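You operate a simulated robot arm through the tools that you are given. There is no shell and no other tool. Be economical: measure what you need, move in short steps, check, and stop when the job is done.

You run a simulated robot arm. Do the job below in one go: nothing can be reset, and whatever is moved stays where it is left.

Task
Switch the bench strip off, plug in the grey lamp base, fit the tall yellow lamp and light it.
Fine: the yellow plug goes in while the strip is off; strip on again; lamp in before the slider goes up to HIGH; leave the other plugs in and the power box dial off. Where these are worked on the way, their far stop is far enough and under half their travel is too little: switch of the bench strip.

Only the result counts: the job must be done as asked and must still hold three seconds after the hand-in. Knocking over, shifting, dropping, spilling or breaking anything else fails it.

Robot
A 7-joint arm with a three-finger gripper, on a carriage that runs on a rail from [-1982, -5] to [498, 1] (x, y) and turns from -146 to 187 degrees about z. Base frame: it is fixed where the carriage stands at the start and does not move with it; the origin is on the floor, on the carriage's upright axis, x ahead of it, y to its left, z up. Units: mm, degrees, N and s.
With the tool pointing down near the work surface it reaches from about 220 to 720 mm from the robot's upright axis, wherever it stands. Its first joint turns from -115.0 to 115.0 degrees. Places, roughly: black plug [400, 600, 900]; dial of the power box [0, 500, 1000]; gold ring of the grey lamp base [600, 500, 900]; orange plug [400, 700, 900]; slider of the grey lamp base [600, 400, 900]; switch of the bench strip [400, 400, 900]; test bench [100, 700, 500]; yellow socket [400, 500, 900]. Payload 2.69 kg.
The TCP is the grasp point between the finger pads, 30 mm short of the fingertips. In the tool frame z runs along the fingers and y along their closing line. The gripper opens to 128 mm. The gripper's body begins 117 mm behind the TCP.
Orientation is that of the tool frame in the base frame, as a unit quaternion [w, x, y, z]. With the fingers straight down and closing along the base's y, the tool's x points along the base's -x, its y along +y and its z along -z.

Tools
- The arm moves only by the tool nudge_tool. Its argument "plan" is a list of rows, each an object (a shift or turn left out is 0, a gripper value left out holds the last) with "linear": the shift along the base's x, y, z in units of 50 mm (1.0 is 50 mm), a list of three; "delta_rot": the turn, a rotation vector about the base's x, y, z in units of 6 degrees (1.0 is 6 degrees), a list of three. In form: [{"linear": [x, y, z], "delta_rot": [rx, ry, rz]}, ...]. A call has 1 to 20 rows; each row shifts and turns the commanded pose from where the row before left it. "grip" is the closure, from 0 (fully open) to 1 (shut), set as the call begins (left out, the last holds). A call with a number of a shift or a turn outside -1 to 1 is refused whole. Rows are played at 5 a second. More than 50 mm and 8.6 degrees between two rows, or a gripper value outside its range, and nothing of the call is played. A pose out of reach is approached as far as the arm can. The call stops where the force on the tool passes 40 N (or 10 N more than at its start, if that is more) or the arm is blocked; 0.2 s more then pass. The fingers move at their own pace and stop on an object; they squeeze with about 21 N. The grip force told is the motor's: it shows also when the fingers shut on nothing. Time passes only in rows, and 0.2 s behind the last, so rows that do not move let the fingers close. It gives the time, the measured TCP pose, the force on the tool (base axes), the opening and the grip force at its end, in the units of the frame above (readings bear some noise), with the torque about the TCP (base axes, N m) and any sound that the robot's microphone picked up, and new pictures: "pictures" is both (left out), scene, wrist or none.
- Cameras (640 x 400 px; columns grow to the right, rows downward): "scene" is now at [-9.2, 194.2, 1714.8]; the picture's right is [0.45, -0.89, 0.00], its down [-0.82, -0.42, -0.39] and it looks along [0.34, 0.17, -0.92] (base axes); focal length 249 px, centre (320, 200). "wrist" rides on the gripper at [58, 54, -131] in the tool frame; the picture's right is [-0.68, 0.74, 0.00], its down [-0.62, -0.57, -0.55] and it looks along [-0.40, -0.37, 0.84] (tool axes); focal length 234 px, centre (320, 200). There is no depth. A picture from a camera that has moved, and an enlarged one, comes with that camera's place and axes in the base frame and with its lens.
- raise_lower(by): slides the trunk up (or, below 0, down) by that many mm; the arm and the scene camera ride with it, the base frame stays. It gives what a move gives, with no picture.
- roll_base(legs): drives the robot by 1 to 6 legs, each [ahead, left, turn to the left] in mm, mm and degrees, along the robot's own axes; the way and the turn of a leg run together, so that a leg with both is an arc; at most 1500 mm and 180 degrees a leg. The arm and the cameras ride along, it lands a little off, and it stops where it bumps. It keeps to its track: a leg is cut to what the track allows. It gives what a move gives, and a new picture of the scene camera.
- head_to(pan, tilt): turns the head with the scene camera to pan (to the left, within 155 degrees either way) and tilt (down, from -29 to 69), counted from straight ahead of the robot. It gives what a move gives, and a new picture of the scene camera.
- close_up(camera, box): a new picture of the part [left, top, right, bottom] of that camera's present view, enlarged. The clock stands still meanwhile.
- job_done(): hands the job in; it is judged then, once.

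Go step by step. Nothing tells you exact positions but the pictures and the camera data: compare them with the known pose of the tool, close in by small moves and look again before you grip or let go. The budget is 120 turns and 260 pictures, counting those below and the enlarged ones. Unless the task says otherwise, let go and move clear before handing in, and close with one line.

The tools are called after "Call:" as a command line: name --argument value ..., lists and objects as JSON in quotes. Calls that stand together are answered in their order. nudge_tool: Moves the arm, as the interface text tells. Its arguments: {"type":"object","properties":{"plan":{"type":"array","items":{"type":"object","properties":{"linear":{"type":"array","items":{"type":"number"}},"delta_rot":{"type":"array","items":{"type":"number"}}}}},"grip":{"type":"number"},"pictures":{"type":"string","enum":["both","scene","wrist","none"]}},"required":["plan"]} The other tools are called the same way: raise_lower (by) slides the trunk up or down; roll_base (legs) drives the base; head_to (pan, tilt) turns the head that bears the scene camera; close_up (camera, box) takes an enlarged picture of a part of a camera's view; job_done () hands the job in.

At the start:

```text
clock: 0.0
eef_pos: [365.3, 280.9, 1193.6]
tcp_rot: [0.0, 0.001, 1.0, 0.0]
wrist_force: [0.1, 0.7, -0.7]
moment: [0.02, -0.01, 0.0]
grip_width: 128.1
grip_force: 0.2
trunk travel left (down, up): [-900.0, 90.0]
robot x, y, heading: [0.5, 0.2, -0.1]
head pan, tilt: [26.9, 67.3]
```

scene: 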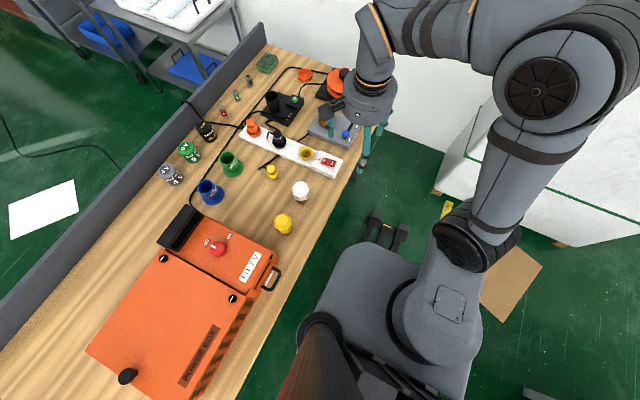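
wrist: 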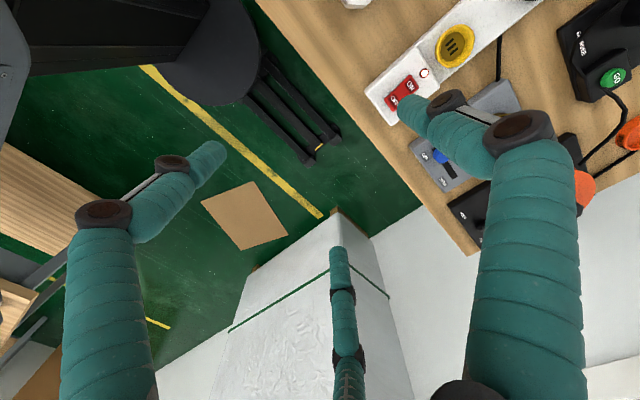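

I see the bench with the white strip (orange, black plugs, yellow socket, red switch), the yellow plug and several lamps. I'll take enlarged views to identify the parts.

Call:
close_up --camera "scene" --box '[220, 60, 400, 180]'

Call:
close_up --camera "scene" --box '[150, 100, 330, 240]'

Call:
close_up --camera "wrist" --box '[340, 0, 640, 240]'

```text
3.33 times, centred on (310, 120) of scene
camera zoom: at [-9.2, 194.2, 1714.8], right [0.45, -0.89, 0.0], down [-0.82, -0.42, -0.39], along [0.34, 0.17, -0.92], focal length 830 px, centre (353, 467)
```

zoom: 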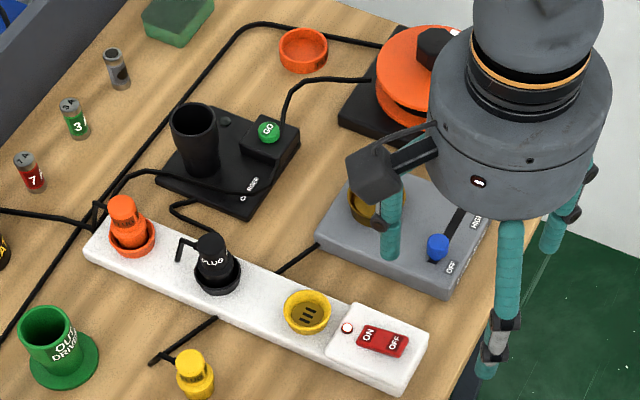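

```text
2.86 times, centred on (240, 170) of scene
camera zoom: at [-9.2, 194.2, 1714.8], right [0.45, -0.89, 0.0], down [-0.82, -0.42, -0.39], along [0.34, 0.17, -0.92], focal length 712 px, centre (549, 286)
```

zoom: 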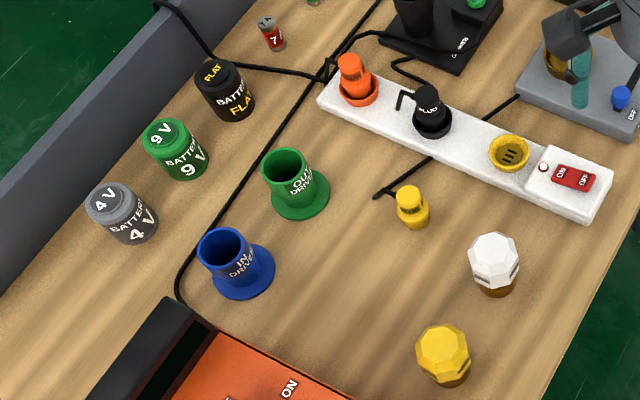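

```text
1.67 times, centred on (490, 120) of wrist
camera zoom: at [307.1, 334.4, 1325.1], right [0.68, 0.74, 0.0], down [0.62, -0.57, 0.55], along [0.4, -0.37, -0.84], focal length 390 px, centre (37, 333)
```

zoom: 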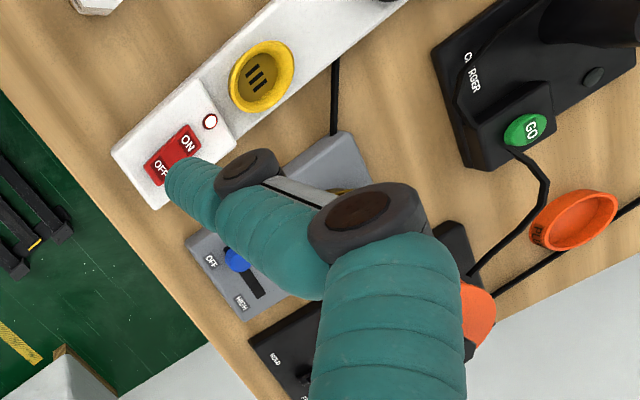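

The layout matches the rough list; the lamp base at x≈600 is out of reach from here. I'll turn left and drive along the rail so everything is in front of the arm.

Call:
roll_base --legs '[[0, 0, 60], [175, -303, 0]]'

```text
clock: 4.9
eef_pos: [291.3, 457.2, 1195.2]
tcp_rot: [0.0, -0.5, 0.866, 0.0]
wrist_force: [-1.0, -0.5, -0.1]
moment: [-0.02, 0.01, -0.03]
grip_width: 128.1
grip_force: 0.0
trunk travel left (down, up): [-900.0, 90.0]
robot x, y, heading: [353.3, 1.6, 59.8]
head pan, tilt: [26.9, 67.3]
camera scene: at [177.3, 90.7, 1714.9], right [1.0, -0.06, 0.0], down [-0.05, -0.92, -0.39], along [0.02, 0.39, -0.92], focal length 249 px, centre (320, 200)
```

scene: 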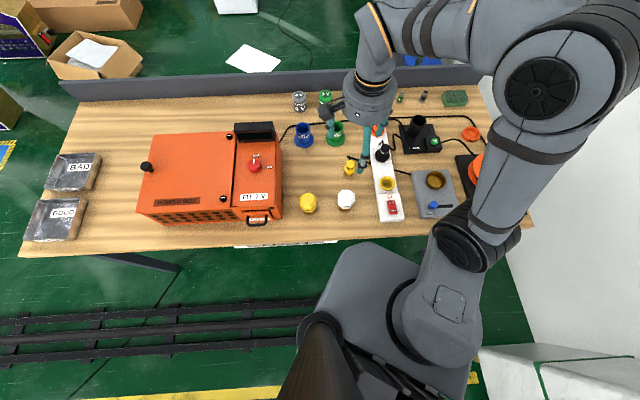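

Good view now. I'll enlarge the strip, the lamps and the lamp base for triangulating.

Call:
close_up --camera "scene" --box '[290, 110, 410, 230]'

Call:
close_up --camera "scene" --box '[370, 110, 490, 230]'

Call:
close_up --camera "wrist" --box '[0, 0, 640, 400]'

```text
3.33 times, centred on (350, 170) of scene
camera zoom: at [177.3, 90.7, 1714.9], right [1.0, -0.06, 0.0], down [-0.05, -0.92, -0.39], along [0.02, 0.39, -0.92], focal length 830 px, centre (220, 300)
```

zoom: 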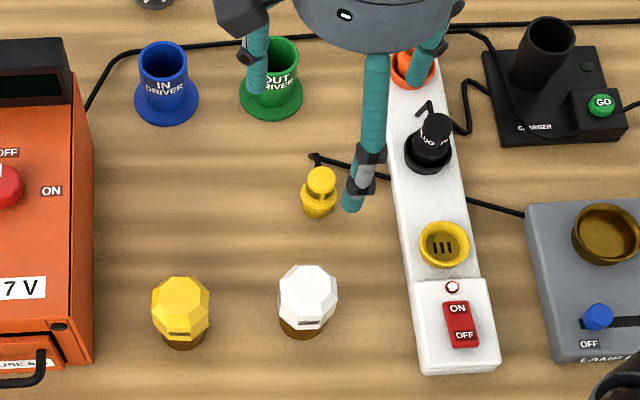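

```text
3.33 times, centred on (430, 170) of scene
camera zoom: at [177.3, 90.7, 1714.9], right [1.0, -0.06, 0.0], down [-0.05, -0.92, -0.39], along [0.02, 0.39, -0.92], focal length 830 px, centre (-47, 300)
```

zoom: 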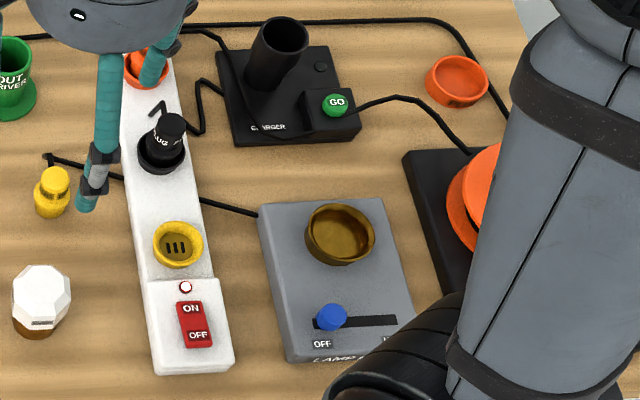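

```text
1.00 times, centred on (320, 200) of wrist (not enlarged: the box is as wide or as high as the picture)
camera zoom: at [215.9, 433.9, 1325.1], right [-0.3, 0.95, 0.0], down [0.8, 0.25, 0.55], along [0.52, 0.16, -0.84], focal length 234 px, centre (320, 200)
```

zoom: 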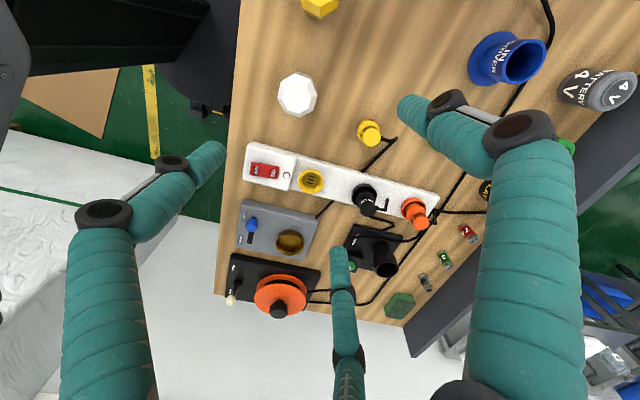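

The three views agree: socket ≈(445,484,898), switch ≈(448,389), OFF end towards the robot at y≈375. I close the fingers, turn the closing line along x and move over the switch.

Call:
nudge_tool --plan '[{"linear": [0.632, -0.328, -0.54], "delta_rot": [0, 0, 1]}, {"linear": [0.632, -0.328, -0.54], "delta_rot": [0, 0, 1]}, {"linear": [0.632, -0.328, -0.54], "delta_rot": [0, 0, 1]}, {"linear": [0.632, -0.328, -0.54], "delta_rot": [0, 0, 1]}, {"linear": [0.632, -0.328, -0.54], "delta_rot": [0, 0, 1]}, {}, {}, {}]' --grip 1

```text
clock: 6.7
eef_pos: [448.9, 375.8, 1059.6]
tcp_rot: [0.001, -0.707, 0.708, 0.0]
wrist_force: [-0.3, 1.0, 0.8]
moment: [0.0, -0.01, 0.0]
grip_width: 2.9
grip_force: 7.7
trunk travel left (down, up): [-900.0, 90.0]
robot x, y, heading: [349.0, 1.6, 59.6]
head pan, tilt: [26.9, 67.3]
camera scene: at [176.9, 90.7, 1714.8], right [1.0, -0.06, 0.0], down [-0.05, -0.92, -0.39], along [0.02, 0.39, -0.92], focal length 249 px, centre (320, 200)
camera wrist: at [396.3, 317.2, 1189.9], right [-0.74, 0.68, 0.0], down [0.57, 0.61, 0.55], along [0.37, 0.4, -0.84], focal length 234 px, centre (320, 200)
```

scene: 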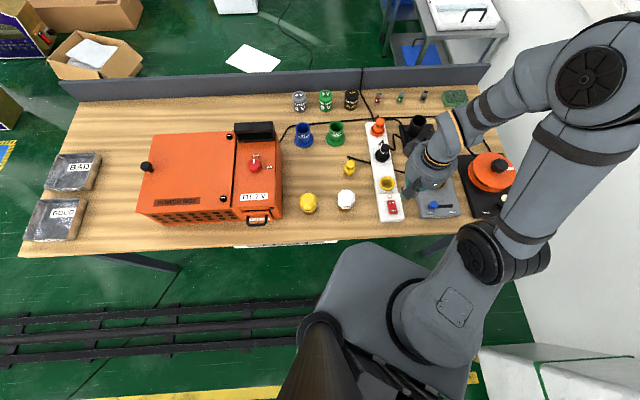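
wrist: 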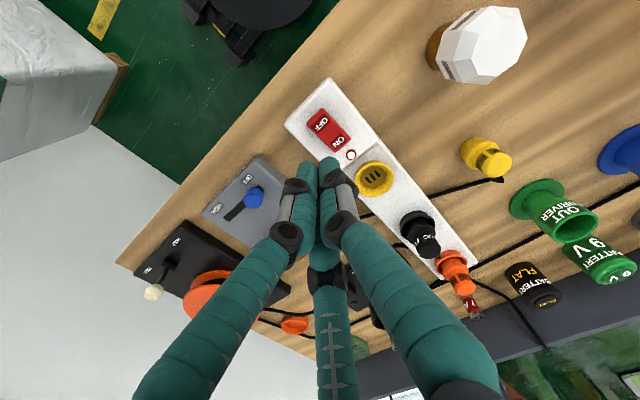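

The hand closes on its centre. I check the switch up close before pressing.

Call:
close_up --camera "wrist" --box '[280, 70, 440, 210]'

Call:
close_up --camera "scene" --box '[350, 150, 470, 230]'

```text
2.86 times, centred on (360, 140) of wrist
camera zoom: at [396.3, 317.2, 1189.9], right [-0.74, 0.68, 0.0], down [0.57, 0.61, 0.55], along [0.37, 0.4, -0.84], focal length 669 px, centre (206, 371)
```

zoom: 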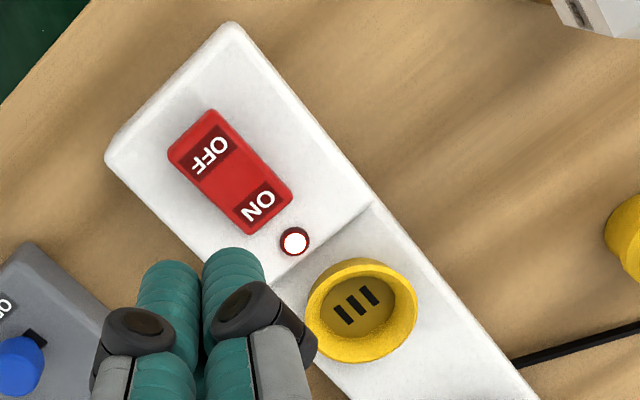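

```text
5.00 times, centred on (410, 190) of scene
camera zoom: at [176.9, 90.7, 1714.8], right [1.0, -0.06, 0.0], down [-0.05, -0.92, -0.39], along [0.02, 0.39, -0.92], focal length 1245 px, centre (-130, 250)
```

zoom: 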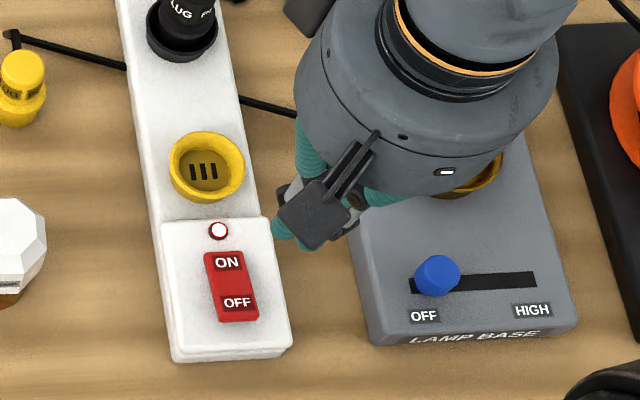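

The LED is lit, so the strip is on. OFF end ≈(448,374). I lower to just above it.

Call:
nudge_tool --plan '[{"linear": [-0.02, -0.06, -0.8]}, {"linear": [0, 0, -0.8]}, {"linear": [0, 0, -0.5]}, {}]'

```text
clock: 7.7
eef_pos: [447.2, 372.1, 954.5]
tcp_rot: [-0.001, -0.706, 0.709, 0.0]
wrist_force: [-0.2, -0.4, 0.6]
moment: [0.02, 0.02, 0.03]
grip_width: 2.1
grip_force: 20.9
trunk travel left (down, up): [-900.0, 90.0]
robot x, y, heading: [352.0, 0.7, 59.7]
head pan, tilt: [26.9, 67.3]
camera scene: at [176.9, 90.5, 1714.8], right [1.0, -0.06, 0.0], down [-0.05, -0.92, -0.39], along [0.02, 0.39, -0.92], focal length 249 px, centre (320, 200)
camera wrist: at [394.4, 313.8, 1085.2], right [-0.73, 0.68, 0.0], down [0.57, 0.61, 0.55], along [0.37, 0.4, -0.84], focal length 234 px, centre (320, 200)
```

scene: 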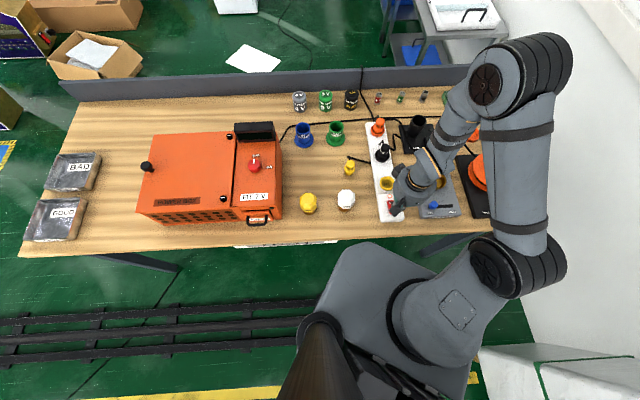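
wrist: 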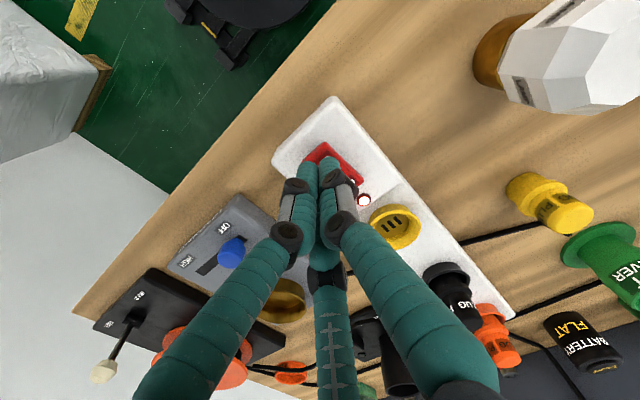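

Call:
close_up --camera "wrist" --box '[260, 90, 440, 260]'

```text
2.35 times, centred on (350, 175) of wrist
camera zoom: at [394.4, 313.8, 1085.2], right [-0.73, 0.68, 0.0], down [0.57, 0.61, 0.55], along [0.37, 0.4, -0.84], focal length 551 px, centre (249, 259)
```

zoom: 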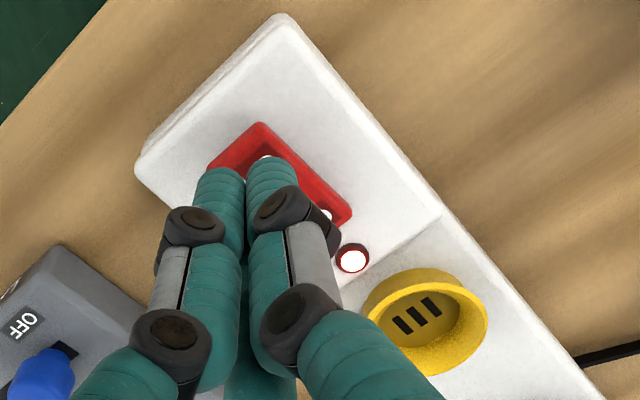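

The fingertips are over the OFF half. I press down slowly.

Call:
nudge_tool --plan '[{"linear": [0, 0, -0.1]}, {"linear": [0, 0, -0.1]}, {"linear": [0, 0, -0.1]}, {"linear": [0, 0, -0.1]}, {"linear": [0, 0, -0.08]}, {"linear": [0, 0, -0.08]}, {"linear": [0, 0, -0.08]}, {"linear": [0, 0, -0.08]}, {"linear": [0, 0, -0.08]}, {"linear": [0, 0, -0.08]}]' --pictures "wrist"

```text
clock: 9.1
eef_pos: [448.2, 370.2, 931.3]
tcp_rot: [0.002, -0.706, 0.709, 0.003]
wrist_force: [0.4, -7.8, 37.8]
moment: [0.36, -0.29, 0.12]
grip_width: 2.3
grip_force: 21.3
trunk travel left (down, up): [-900.0, 90.0]
robot x, y, heading: [353.1, 1.4, 59.9]
head pan, tilt: [26.9, 67.3]
stopped in row 7: the force on the tool passed its limit at 49 N (the readings are from after the stop); the commanded pose is now the measured one
camera wrist: at [394.6, 311.9, 1061.1], right [-0.73, 0.68, 0.0], down [0.57, 0.61, 0.55], along [0.37, 0.41, -0.83], focal length 234 px, centre (320, 200)
```

wrist: 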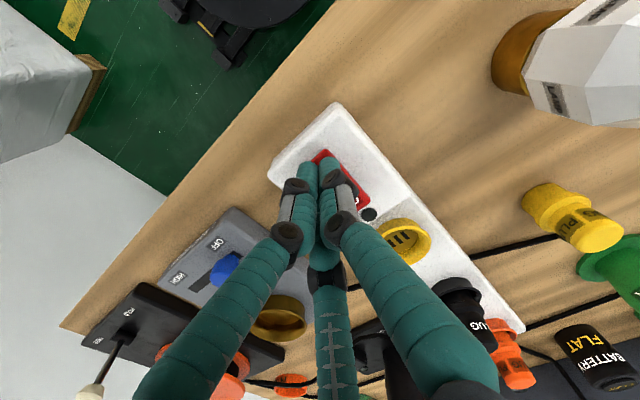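

The LED went dark: strip is off. I lift off and move over the yellow plug with the hand open to look at it.

Call:
nudge_tool --plan '[{"linear": [0, 0, 1]}, {"linear": [0, 0, 1]}, {"linear": [0, 0, 0.6]}, {"linear": [-0.9, 0.9, 0]}, {"linear": [-0.9, 0.9, 0]}, {"linear": [-0.85, 1, 0]}, {"linear": [0, 0.8, 0]}, {}]' --grip 0

Call:
close_up --camera "wrist" --box '[220, 90, 460, 260]'

Call:
close_up --camera "scene" --box '[330, 140, 420, 230]'

```text
refused: row 4 steps farther than a row can; nothing moved
```

```text
2.35 times, centred on (340, 175) of wrist
camera zoom: at [394.6, 311.9, 1061.1], right [-0.73, 0.68, 0.0], down [0.57, 0.61, 0.55], along [0.37, 0.41, -0.83], focal length 551 px, centre (273, 259)
```

zoom: 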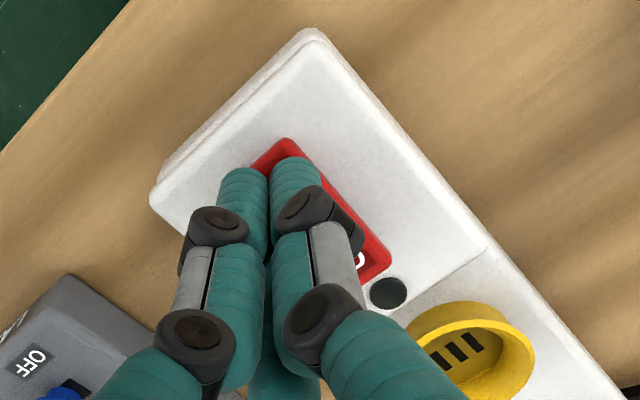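

```text
4.44 times, centred on (375, 185) of scene
camera zoom: at [176.1, 86.7, 1715.6], right [1.0, -0.06, 0.0], down [-0.05, -0.92, -0.39], along [0.02, 0.39, -0.92], focal length 1107 px, centre (76, 267)
```

zoom: 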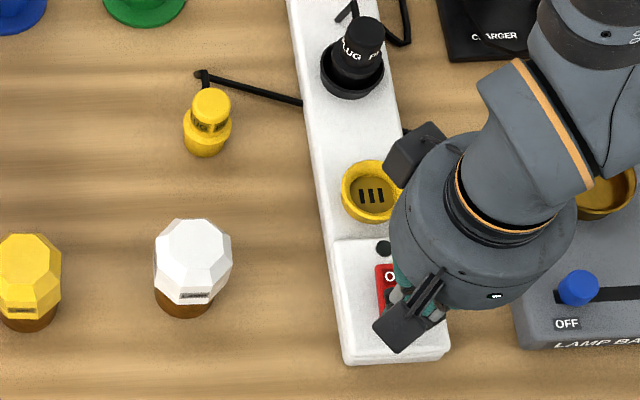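

The step was too long in norm; I redo it in shorter rows, lifting first.

Call:
nudge_tool --plan '[{"linear": [0, 0, 1]}, {"linear": [0, 0, 1]}, {"linear": [0, 0, 0.6]}]' --pictures "none"

Call:
nudge_tool --plan '[{"linear": [-0.66, 0.72, 0]}, {"linear": [-0.66, 0.72, 0]}, {"linear": [-0.66, 0.72, 0]}, {"linear": [-0.66, 0.72, 0]}, {"linear": [0, 0.72, 0]}, {}, {}]' --grip 0

Call:
close_up --camera "wrist" --box '[220, 90, 460, 260]'

Call:
close_up --camera "scene" --box '[360, 140, 450, 230]'

```text
clock: 9.9
eef_pos: [447.8, 373.1, 1057.2]
tcp_rot: [0.0, -0.706, 0.708, 0.001]
wrist_force: [-0.6, 0.1, 0.1]
moment: [0.0, 0.0, 0.01]
grip_width: 2.2
grip_force: 21.6
trunk travel left (down, up): [-900.0, 90.0]
robot x, y, heading: [350.5, 2.8, 60.0]
head pan, tilt: [26.9, 67.3]
```

```text
clock: 11.5
eef_pos: [314.8, 555.3, 1058.0]
tcp_rot: [0.001, -0.706, 0.708, 0.002]
wrist_force: [-0.3, 0.9, 0.0]
moment: [-0.02, 0.0, -0.02]
grip_width: 119.0
grip_force: 0.0
trunk travel left (down, up): [-900.0, 90.0]
robot x, y, heading: [349.4, -1.8, 60.0]
head pan, tilt: [26.9, 67.3]
camera scene: at [177.3, 91.4, 1714.8], right [1.0, -0.06, 0.0], down [-0.05, -0.92, -0.39], along [0.02, 0.38, -0.92], focal length 249 px, centre (320, 200)
camera wrist: at [263.2, 495.9, 1188.4], right [-0.73, 0.68, 0.0], down [0.57, 0.61, 0.55], along [0.37, 0.41, -0.84], focal length 234 px, centre (320, 200)
```

scene: 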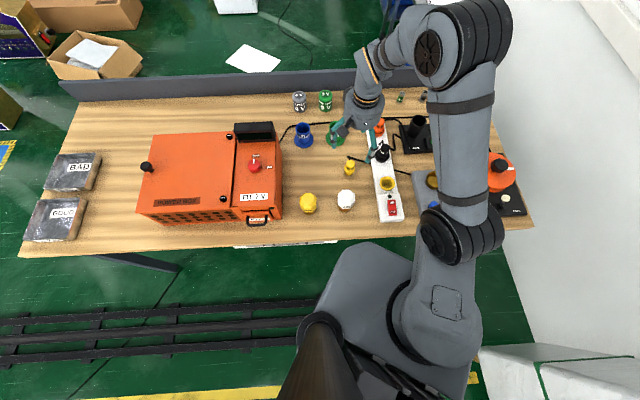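
wrist: 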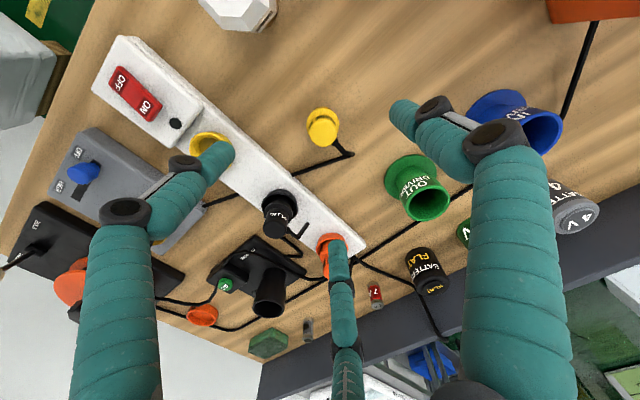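

```text
2.35 times, centred on (340, 175) of wrist
camera zoom: at [263.2, 495.9, 1188.4], right [-0.73, 0.68, 0.0], down [0.57, 0.61, 0.55], along [0.37, 0.41, -0.84], focal length 551 px, centre (273, 259)
```

zoom: 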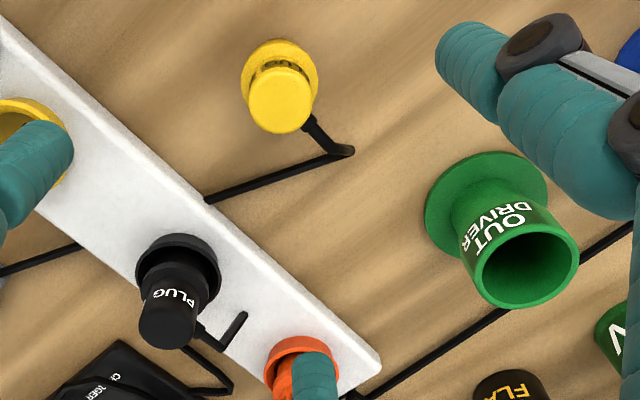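

```text
4.44 times, centred on (405, 185) of scene
camera zoom: at [177.3, 91.4, 1714.8], right [1.0, -0.06, 0.0], down [-0.05, -0.92, -0.39], along [0.02, 0.38, -0.92], focal length 1107 px, centre (-58, 267)
```

zoom: 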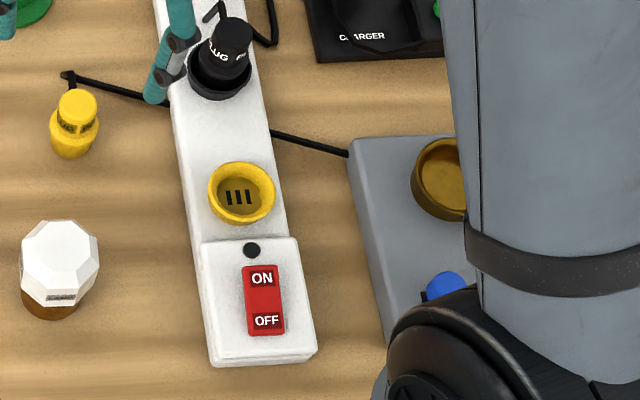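

The hand hangs just above the yellow plug. I zoom tightly on the yellow plug, the black plug and the socket slots to compare orientations.

Call:
close_up --camera "wrist" --box '[290, 90, 370, 170]'

Call:
close_up --camera "wrist" --box '[240, 170, 320, 250]'

Call:
close_up --camera "scene" --box '[340, 140, 400, 200]'

```text
5.00 times, centred on (330, 130) of wrist
camera zoom: at [263.2, 495.9, 1188.4], right [-0.73, 0.68, 0.0], down [0.57, 0.61, 0.55], along [0.37, 0.41, -0.84], focal length 1171 px, centre (270, 550)
```

zoom: 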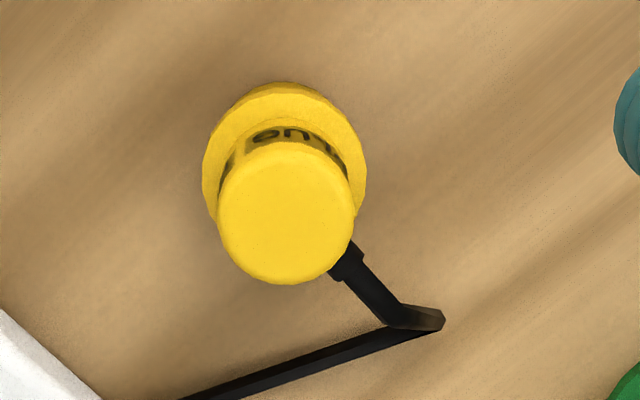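

```text
5.00 times, centred on (280, 210) of wrist
camera zoom: at [263.2, 495.9, 1188.4], right [-0.73, 0.68, 0.0], down [0.57, 0.61, 0.55], along [0.37, 0.41, -0.84], focal length 1171 px, centre (520, 150)
```

zoom: 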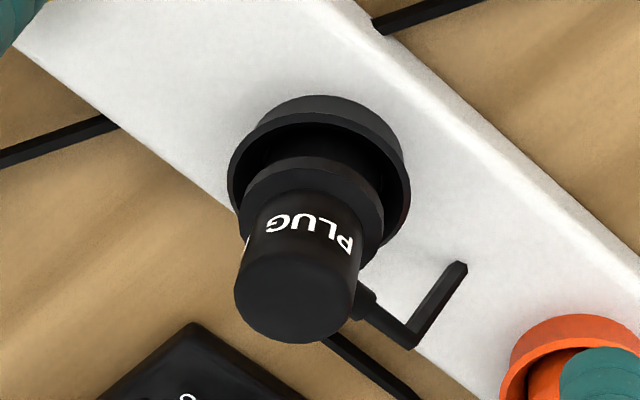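

```text
6.67 times, centred on (370, 170) of scene
camera zoom: at [177.3, 91.4, 1714.8], right [1.0, -0.06, 0.0], down [-0.05, -0.92, -0.39], along [0.02, 0.38, -0.92], focal length 1660 px, centre (-13, 400)
```

zoom: 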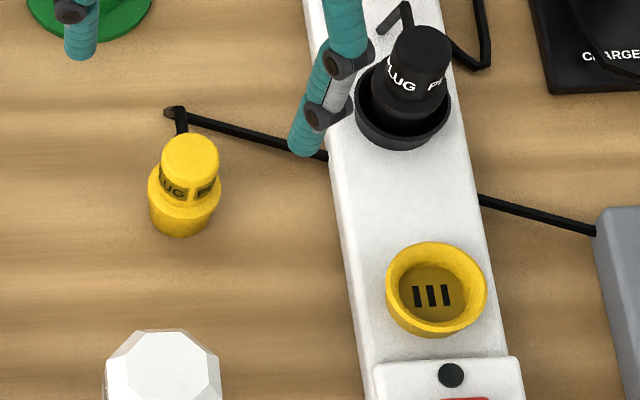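

Yellow and black plugs have the same yaw (cord toward +y), matching the slots. Plug ≈(315,557), neck z 897–927; I lower the open hand around the neck.

Call:
nudge_tool --plan '[{"linear": [0, 0.05, -0.9]}, {"linear": [0, 0, -0.8]}, {"linear": [0, 0, -0.5]}, {}]'

Call:
close_up --camera "wrist" --box '[220, 90, 420, 270]'

Call:
close_up --camera "scene" --box '[320, 130, 400, 200]'

```text
clock: 12.5
eef_pos: [316.9, 555.8, 948.0]
tcp_rot: [0.001, -0.706, 0.708, 0.002]
wrist_force: [0.4, -0.1, -0.2]
moment: [0.04, -0.04, -0.01]
grip_width: 127.8
grip_force: 0.0
trunk travel left (down, up): [-900.0, 90.0]
robot x, y, heading: [350.5, -0.4, 59.8]
head pan, tilt: [26.9, 67.3]
camera scene: at [177.3, 90.4, 1714.9], right [1.0, -0.06, 0.0], down [-0.05, -0.92, -0.39], along [0.02, 0.39, -0.92], focal length 249 px, centre (320, 200)
camera wrist: at [262.9, 497.4, 1078.1], right [-0.73, 0.68, 0.0], down [0.57, 0.61, 0.55], along [0.37, 0.41, -0.84], focal length 234 px, centre (320, 200)
```

scene: 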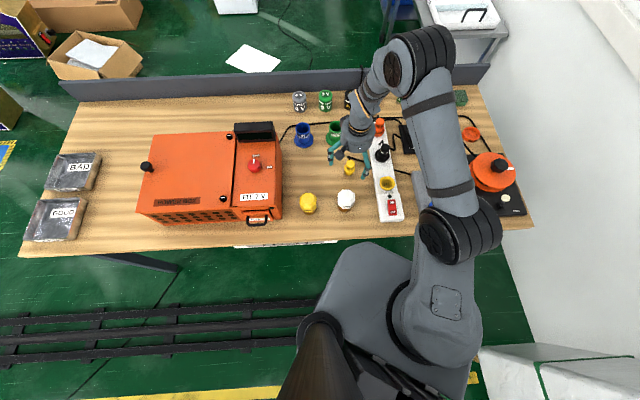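
wrist: 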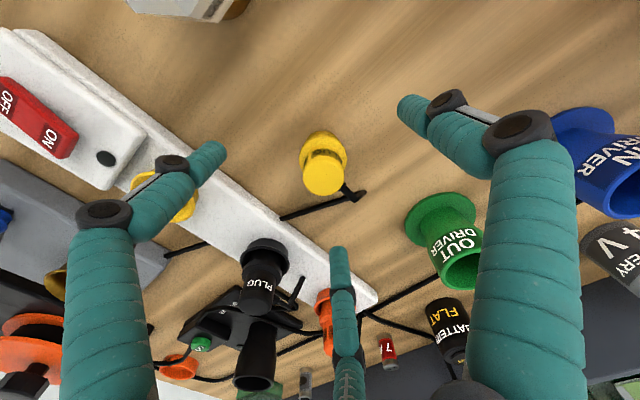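

```text
2.22 times, centred on (320, 180) of wrist
camera zoom: at [262.9, 497.4, 1078.1], right [-0.73, 0.68, 0.0], down [0.57, 0.61, 0.55], along [0.37, 0.41, -0.84], focal length 520 px, centre (320, 244)
```

zoom: 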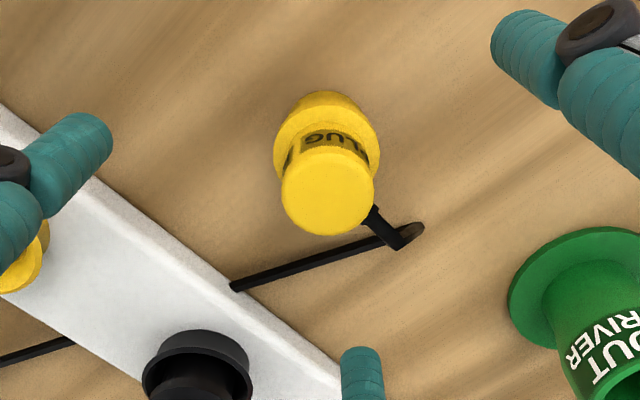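

```text
5.71 times, centred on (360, 165) of scene
camera zoom: at [177.3, 90.4, 1714.9], right [1.0, -0.06, 0.0], down [-0.05, -0.92, -0.39], along [0.02, 0.39, -0.92], focal length 1423 px, centre (91, 400)
```

zoom: 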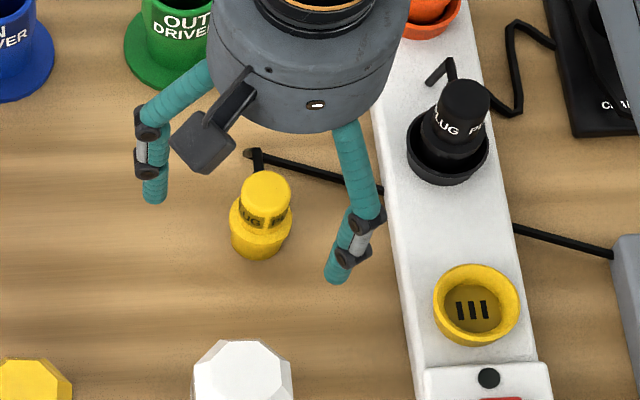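

Plug top sits at ≈(314,557,927). I centre, drop the last 18 mm, and close.

Call:
nudge_tool --plan '[{"linear": [-0.04, 0.03, -0.18]}, {"linear": [0, 0, -0.18]}, {}]' --pictures "none"

Call:
nudge_tool --plan '[{}, {}, {}, {}, {}, {}, {}]' --grip 1

Call:
close_up --camera "wrist" --box '[240, 100, 400, 240]'

Call:
close_up --camera "scene" --box '[320, 130, 400, 200]'

```text
clock: 13.3
eef_pos: [314.7, 557.5, 929.7]
tcp_rot: [0.0, -0.706, 0.708, 0.002]
wrist_force: [-0.4, 0.5, -0.6]
moment: [-0.01, -0.01, -0.02]
grip_width: 128.0
grip_force: 0.1
trunk travel left (down, up): [-900.0, 90.0]
robot x, y, heading: [347.7, 2.2, 59.7]
head pan, tilt: [26.9, 67.3]
```

```text
clock: 14.9
eef_pos: [315.5, 557.6, 930.1]
tcp_rot: [0.0, -0.706, 0.709, 0.002]
wrist_force: [0.0, -0.2, 1.0]
moment: [-0.01, -0.05, 0.0]
grip_width: 30.7
grip_force: 16.9
trunk travel left (down, up): [-900.0, 90.0]
robot x, y, heading: [350.7, -0.2, 60.0]
head pan, tilt: [26.9, 67.3]
camera scene: at [177.2, 90.8, 1714.8], right [1.0, -0.06, 0.0], down [-0.05, -0.92, -0.39], along [0.02, 0.39, -0.92], focal length 249 px, centre (320, 200)
camera wrist: at [261.4, 498.9, 1060.7], right [-0.73, 0.68, 0.0], down [0.57, 0.61, 0.55], along [0.37, 0.41, -0.84], focal length 234 px, centre (320, 200)
```

scene: 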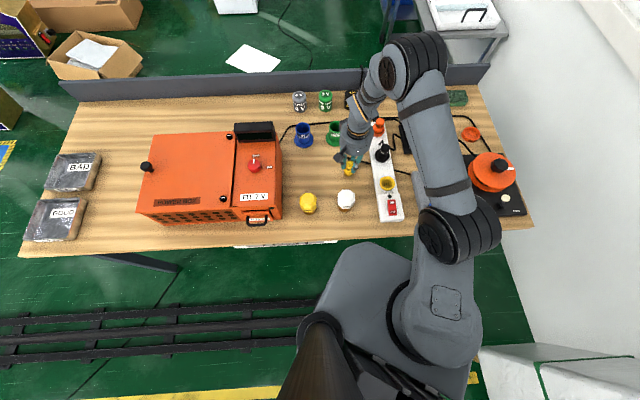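
wrist: 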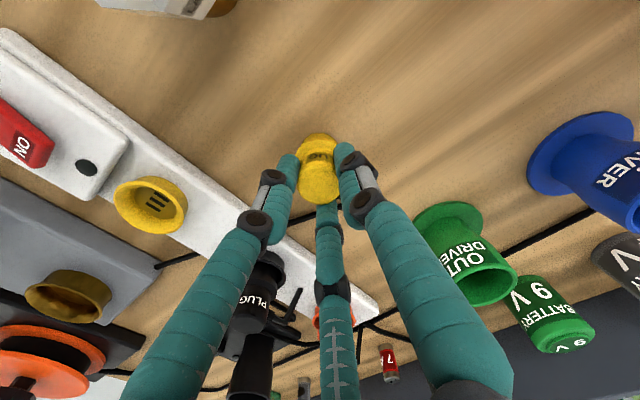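

```text
2.86 times, centred on (320, 170) of wrist
camera zoom: at [261.4, 498.9, 1060.7], right [-0.73, 0.68, 0.0], down [0.57, 0.61, 0.55], along [0.37, 0.41, -0.84], focal length 669 px, centre (320, 286)
```

zoom: 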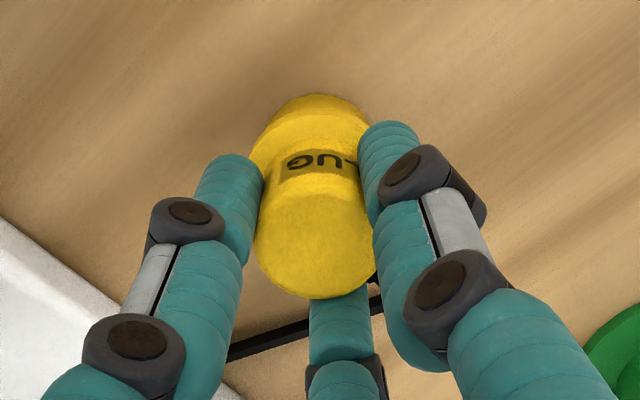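

```text
5.71 times, centred on (360, 165) of scene
camera zoom: at [177.2, 90.8, 1714.8], right [1.0, -0.06, 0.0], down [-0.05, -0.92, -0.39], along [0.02, 0.39, -0.92], focal length 1423 px, centre (91, 400)
```

zoom: 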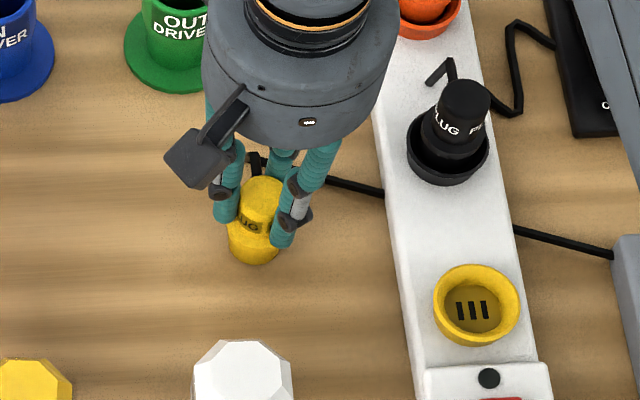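

Gripped (30.7 mm). I lift 90 mm and carry it to above the yellow socket, keeping the yaw.

Call:
nudge_tool --plan '[{"linear": [0, 0, 0.6]}, {"linear": [0, 0, 0.6]}, {"linear": [0, 0, 0.6]}, {"linear": [0.66, -0.36, 0]}, {"linear": [0.66, -0.36, 0]}, {"linear": [0.66, -0.36, 0]}, {"linear": [0.66, -0.36, 0]}, {}, {}]'

Call:
close_up --camera "wrist" --box '[240, 100, 400, 240]'

Call:
close_up --camera "scene" --box '[340, 150, 430, 220]'

```text
clock: 16.9
eef_pos: [446.9, 485.7, 1020.6]
tcp_rot: [0.0, -0.706, 0.708, 0.002]
wrist_force: [0.5, 0.0, -0.3]
moment: [0.01, 0.03, -0.02]
grip_width: 30.5
grip_force: 20.4
trunk travel left (down, up): [-900.0, 90.0]
robot x, y, heading: [351.8, 5.1, 59.8]
head pan, tilt: [26.9, 67.3]
camera scene: at [178.0, 90.4, 1715.0], right [1.0, -0.06, 0.0], down [-0.05, -0.92, -0.39], along [0.02, 0.39, -0.92], focal length 249 px, centre (320, 200)
camera wrist: at [394.6, 426.5, 1150.9], right [-0.73, 0.68, 0.0], down [0.57, 0.61, 0.55], along [0.37, 0.41, -0.84], focal length 234 px, centre (320, 200)
```

scene: 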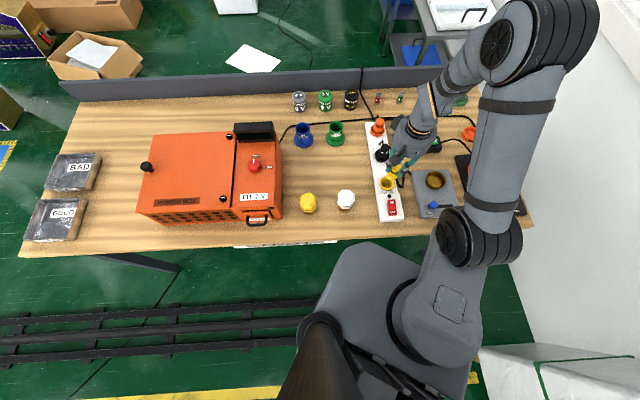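
wrist: 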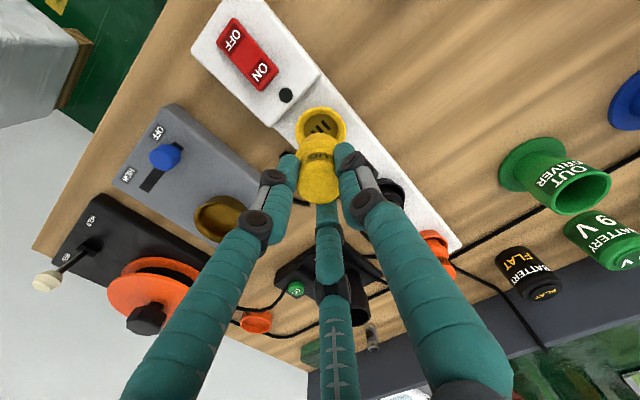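

```text
2.86 times, centred on (320, 170) of wrist
camera zoom: at [394.6, 426.5, 1150.9], right [-0.73, 0.68, 0.0], down [0.57, 0.61, 0.55], along [0.37, 0.41, -0.84], focal length 669 px, centre (320, 286)
```

zoom: 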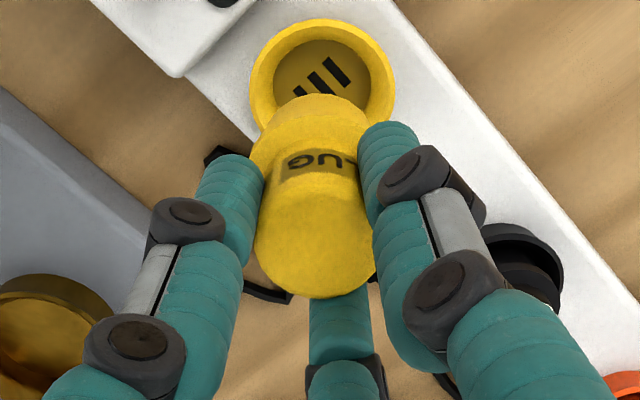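

```text
5.71 times, centred on (385, 185) of scene
camera zoom: at [178.0, 90.4, 1715.0], right [1.0, -0.06, 0.0], down [-0.05, -0.92, -0.39], along [0.02, 0.39, -0.92], focal length 1423 px, centre (-51, 286)
```

zoom: 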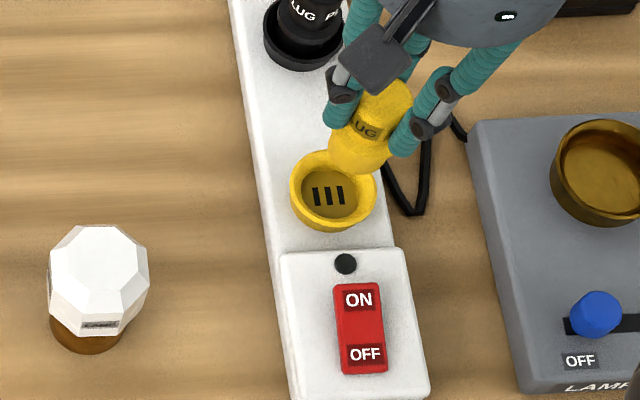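

The plug hangs over the socket, ~2–4 mm off by my estimates. I correct a bit and lower to just above the ring for a finer look.

Call:
nudge_tool --plan '[{"linear": [-0.04, -0.03, -0.45]}, {"linear": [0, 0, -0.4]}, {}, {}]' --pictures "none"

Call:
close_up --camera "wrist" --box '[270, 90, 370, 190]'

Call:
close_up --camera "scene" --box '[365, 155, 415, 205]'

```text
clock: 17.9
eef_pos: [443.6, 484.7, 978.7]
tcp_rot: [0.0, -0.706, 0.708, 0.002]
wrist_force: [-0.7, -0.4, -1.1]
moment: [-0.03, 0.0, -0.01]
grip_width: 30.7
grip_force: 21.0
trunk travel left (down, up): [-900.0, 90.0]
robot x, y, heading: [348.9, 3.2, 59.9]
head pan, tilt: [26.9, 67.3]
```

```text
4.00 times, centred on (320, 140) of wrist
camera zoom: at [391.7, 425.6, 1108.5], right [-0.73, 0.68, 0.0], down [0.57, 0.61, 0.55], along [0.37, 0.41, -0.84], focal length 937 px, centre (320, 440)
```

zoom: 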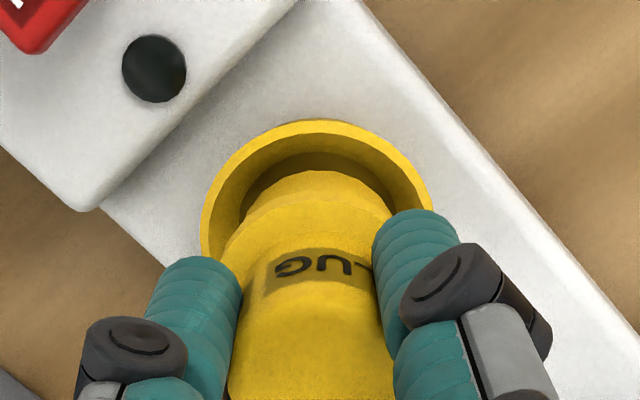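

```text
8.00 times, centred on (390, 180) of scene
camera zoom: at [177.3, 91.1, 1714.8], right [1.0, -0.06, 0.0], down [-0.05, -0.92, -0.39], along [0.02, 0.39, -0.92], focal length 1992 px, centre (-240, 360)
```

zoom: 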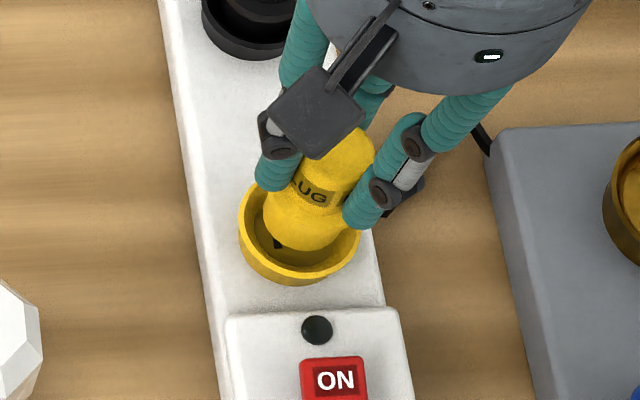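

Nearly centred; I estimate a residual of ~(0.5, 2) mm. I correct and lower slowly into the ring, watching force.

Call:
nudge_tool --plan '[{"linear": [0.01, 0.04, -0.1]}, {"linear": [0, 0, -0.1]}, {"linear": [0, 0, -0.08]}, {"linear": [0, 0, -0.08]}, {"linear": [0, 0, -0.08]}, {}]' --pictures "none"

Call:
close_up --camera "wrist" --box '[270, 90, 370, 190]'

Call:
close_up --camera "scene" --box '[365, 155, 415, 205]'

```text
clock: 19.3
eef_pos: [447.3, 485.5, 956.9]
tcp_rot: [0.001, -0.705, 0.709, 0.002]
wrist_force: [8.5, 1.2, 7.7]
moment: [0.01, -0.36, -0.09]
grip_width: 30.5
grip_force: 20.7
trunk travel left (down, up): [-900.0, 90.0]
robot x, y, heading: [354.2, 3.6, 59.6]
head pan, tilt: [26.9, 67.3]
heard: snap
```

```text
4.00 times, centred on (320, 140) of wrist
camera zoom: at [393.4, 427.3, 1086.8], right [-0.73, 0.68, 0.01], down [0.57, 0.61, 0.55], along [0.37, 0.41, -0.83], focal length 937 px, centre (320, 440)
```

zoom: 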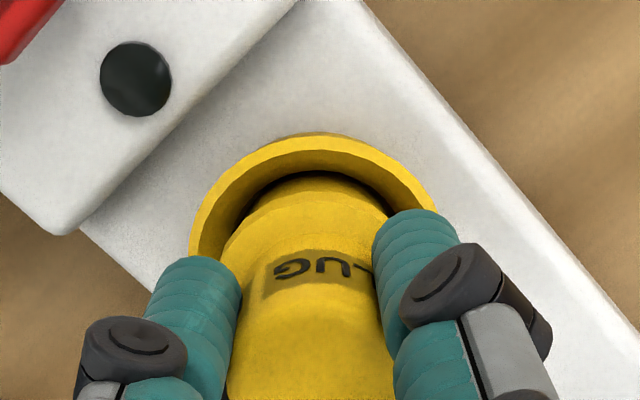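

```text
8.00 times, centred on (390, 180) of scene
camera zoom: at [178.6, 90.1, 1715.2], right [1.0, -0.06, 0.0], down [-0.05, -0.92, -0.39], along [0.02, 0.39, -0.92], focal length 1992 px, centre (-240, 360)
```

zoom: 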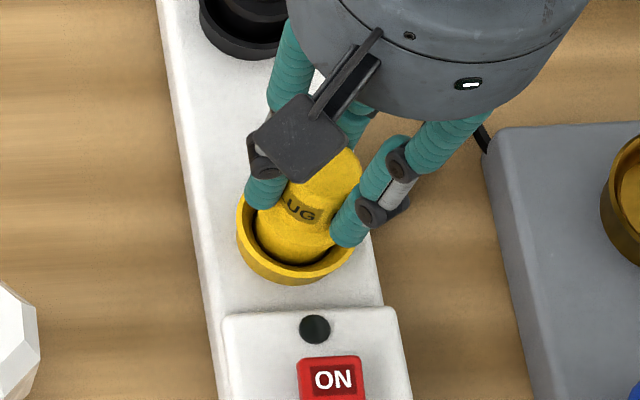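

A snap was heard and the plug sits in the ring. I press gently further to make sure it is seated.

Call:
nudge_tool --plan '[{"linear": [0.04, 0, -0.05]}, {"linear": [0, 0, -0.05]}, {"linear": [0, 0, -0.05]}, {"linear": [0, 0, -0.05]}]' --pictures "none"

Call:
close_up --camera "scene" --box '[355, 135, 415, 205]'

```text
clock: 20.3
eef_pos: [447.0, 485.4, 947.7]
tcp_rot: [0.002, -0.706, 0.709, 0.004]
wrist_force: [1.4, -3.1, 21.4]
moment: [-0.26, -0.01, 0.06]
grip_width: 30.8
grip_force: 21.8
trunk travel left (down, up): [-900.0, 90.0]
robot x, y, heading: [353.2, 3.1, 60.0]
head pan, tilt: [26.9, 67.3]
stopped in row 4: the force on the tool passed its limit at 44 N (the readings are from after the stop); the commanded pose is now the measured one
```

```text
5.71 times, centred on (385, 170) of scene
camera zoom: at [176.8, 87.5, 1714.8], right [1.0, -0.06, 0.0], down [-0.05, -0.92, -0.39], along [0.02, 0.39, -0.92], focal length 1423 px, centre (-51, 371)
```

zoom: 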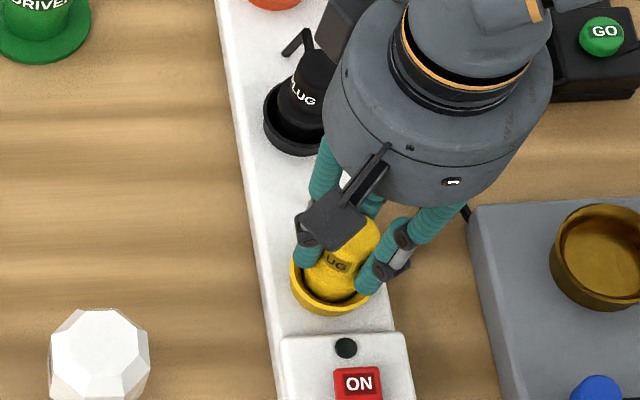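

It bottomed out at the same height as the black plug. I release and rise.

Call:
nudge_tool --plan '[{}, {}, {}, {}, {"linear": [0, 0, 0.8]}, {"linear": [0, 0, 0.9]}, {"linear": [0, 0, 0.9]}]' --grip 0.3

Call:
close_up --camera "wrist" --box '[220, 60, 420, 240]'

Call:
close_up --camera "scene" --box '[355, 135, 415, 205]'

```text
clock: 21.9
eef_pos: [446.1, 485.3, 1078.5]
tcp_rot: [0.002, -0.705, 0.709, 0.003]
wrist_force: [-0.6, 0.4, -0.7]
moment: [0.04, 0.03, 0.03]
grip_width: 89.7
grip_force: 0.1
trunk travel left (down, up): [-900.0, 90.0]
robot x, y, heading: [348.0, 1.7, 60.0]
head pan, tilt: [26.9, 67.3]
camera scene: at [177.0, 88.7, 1714.9], right [1.0, -0.06, 0.0], down [-0.05, -0.92, -0.39], along [0.02, 0.39, -0.92], focal length 249 px, centre (320, 200)
camera wrist: at [393.0, 426.1, 1208.7], right [-0.73, 0.68, 0.01], down [0.57, 0.61, 0.55], along [0.37, 0.41, -0.83], focal length 234 px, centre (320, 200)
```

scene: 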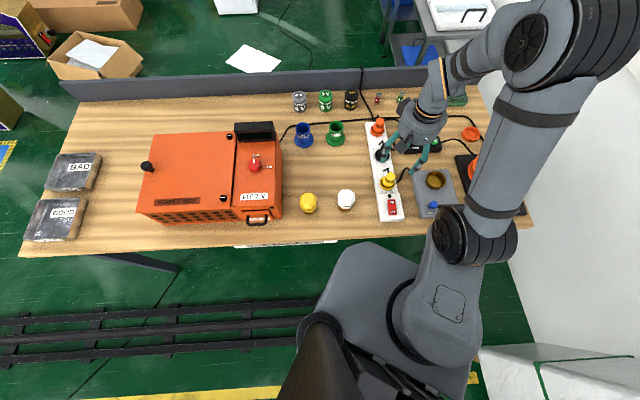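
wrist: 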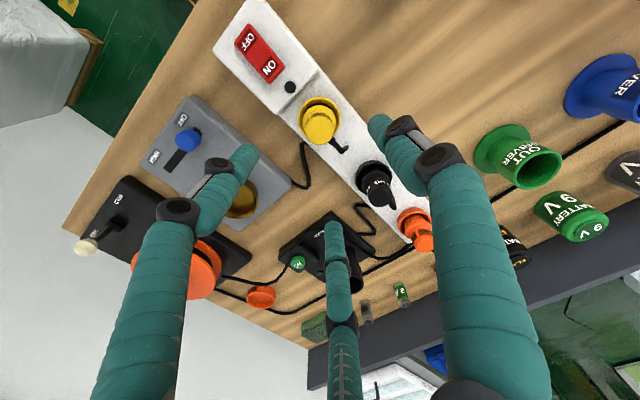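

```text
2.22 times, centred on (320, 150) of wrist
camera zoom: at [393.0, 426.1, 1208.7], right [-0.73, 0.68, 0.01], down [0.57, 0.61, 0.55], along [0.37, 0.41, -0.83], focal length 520 px, centre (320, 311)
```

zoom: 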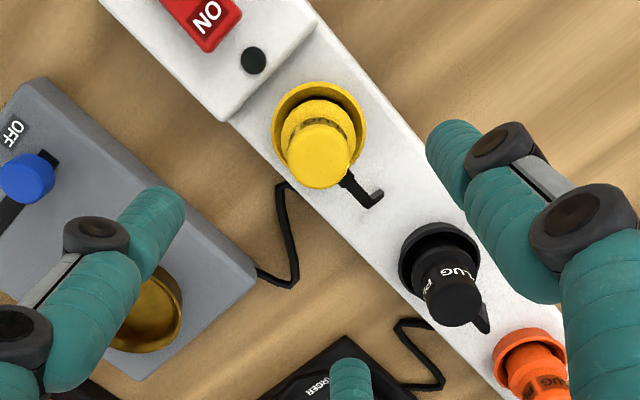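

```text
5.71 times, centred on (385, 170) of scene
camera zoom: at [177.0, 88.7, 1714.9], right [1.0, -0.06, 0.0], down [-0.05, -0.92, -0.39], along [0.02, 0.39, -0.92], focal length 1423 px, centre (-51, 371)
```

zoom: 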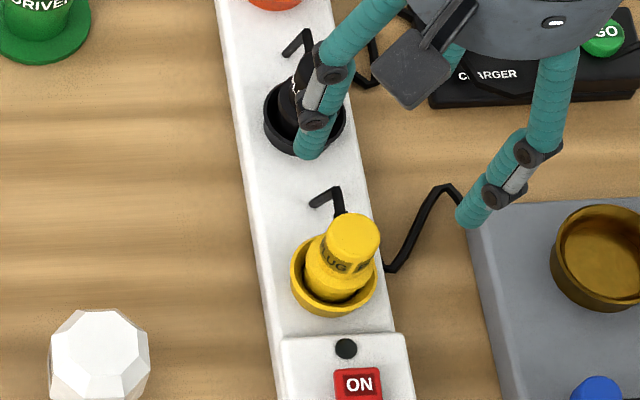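

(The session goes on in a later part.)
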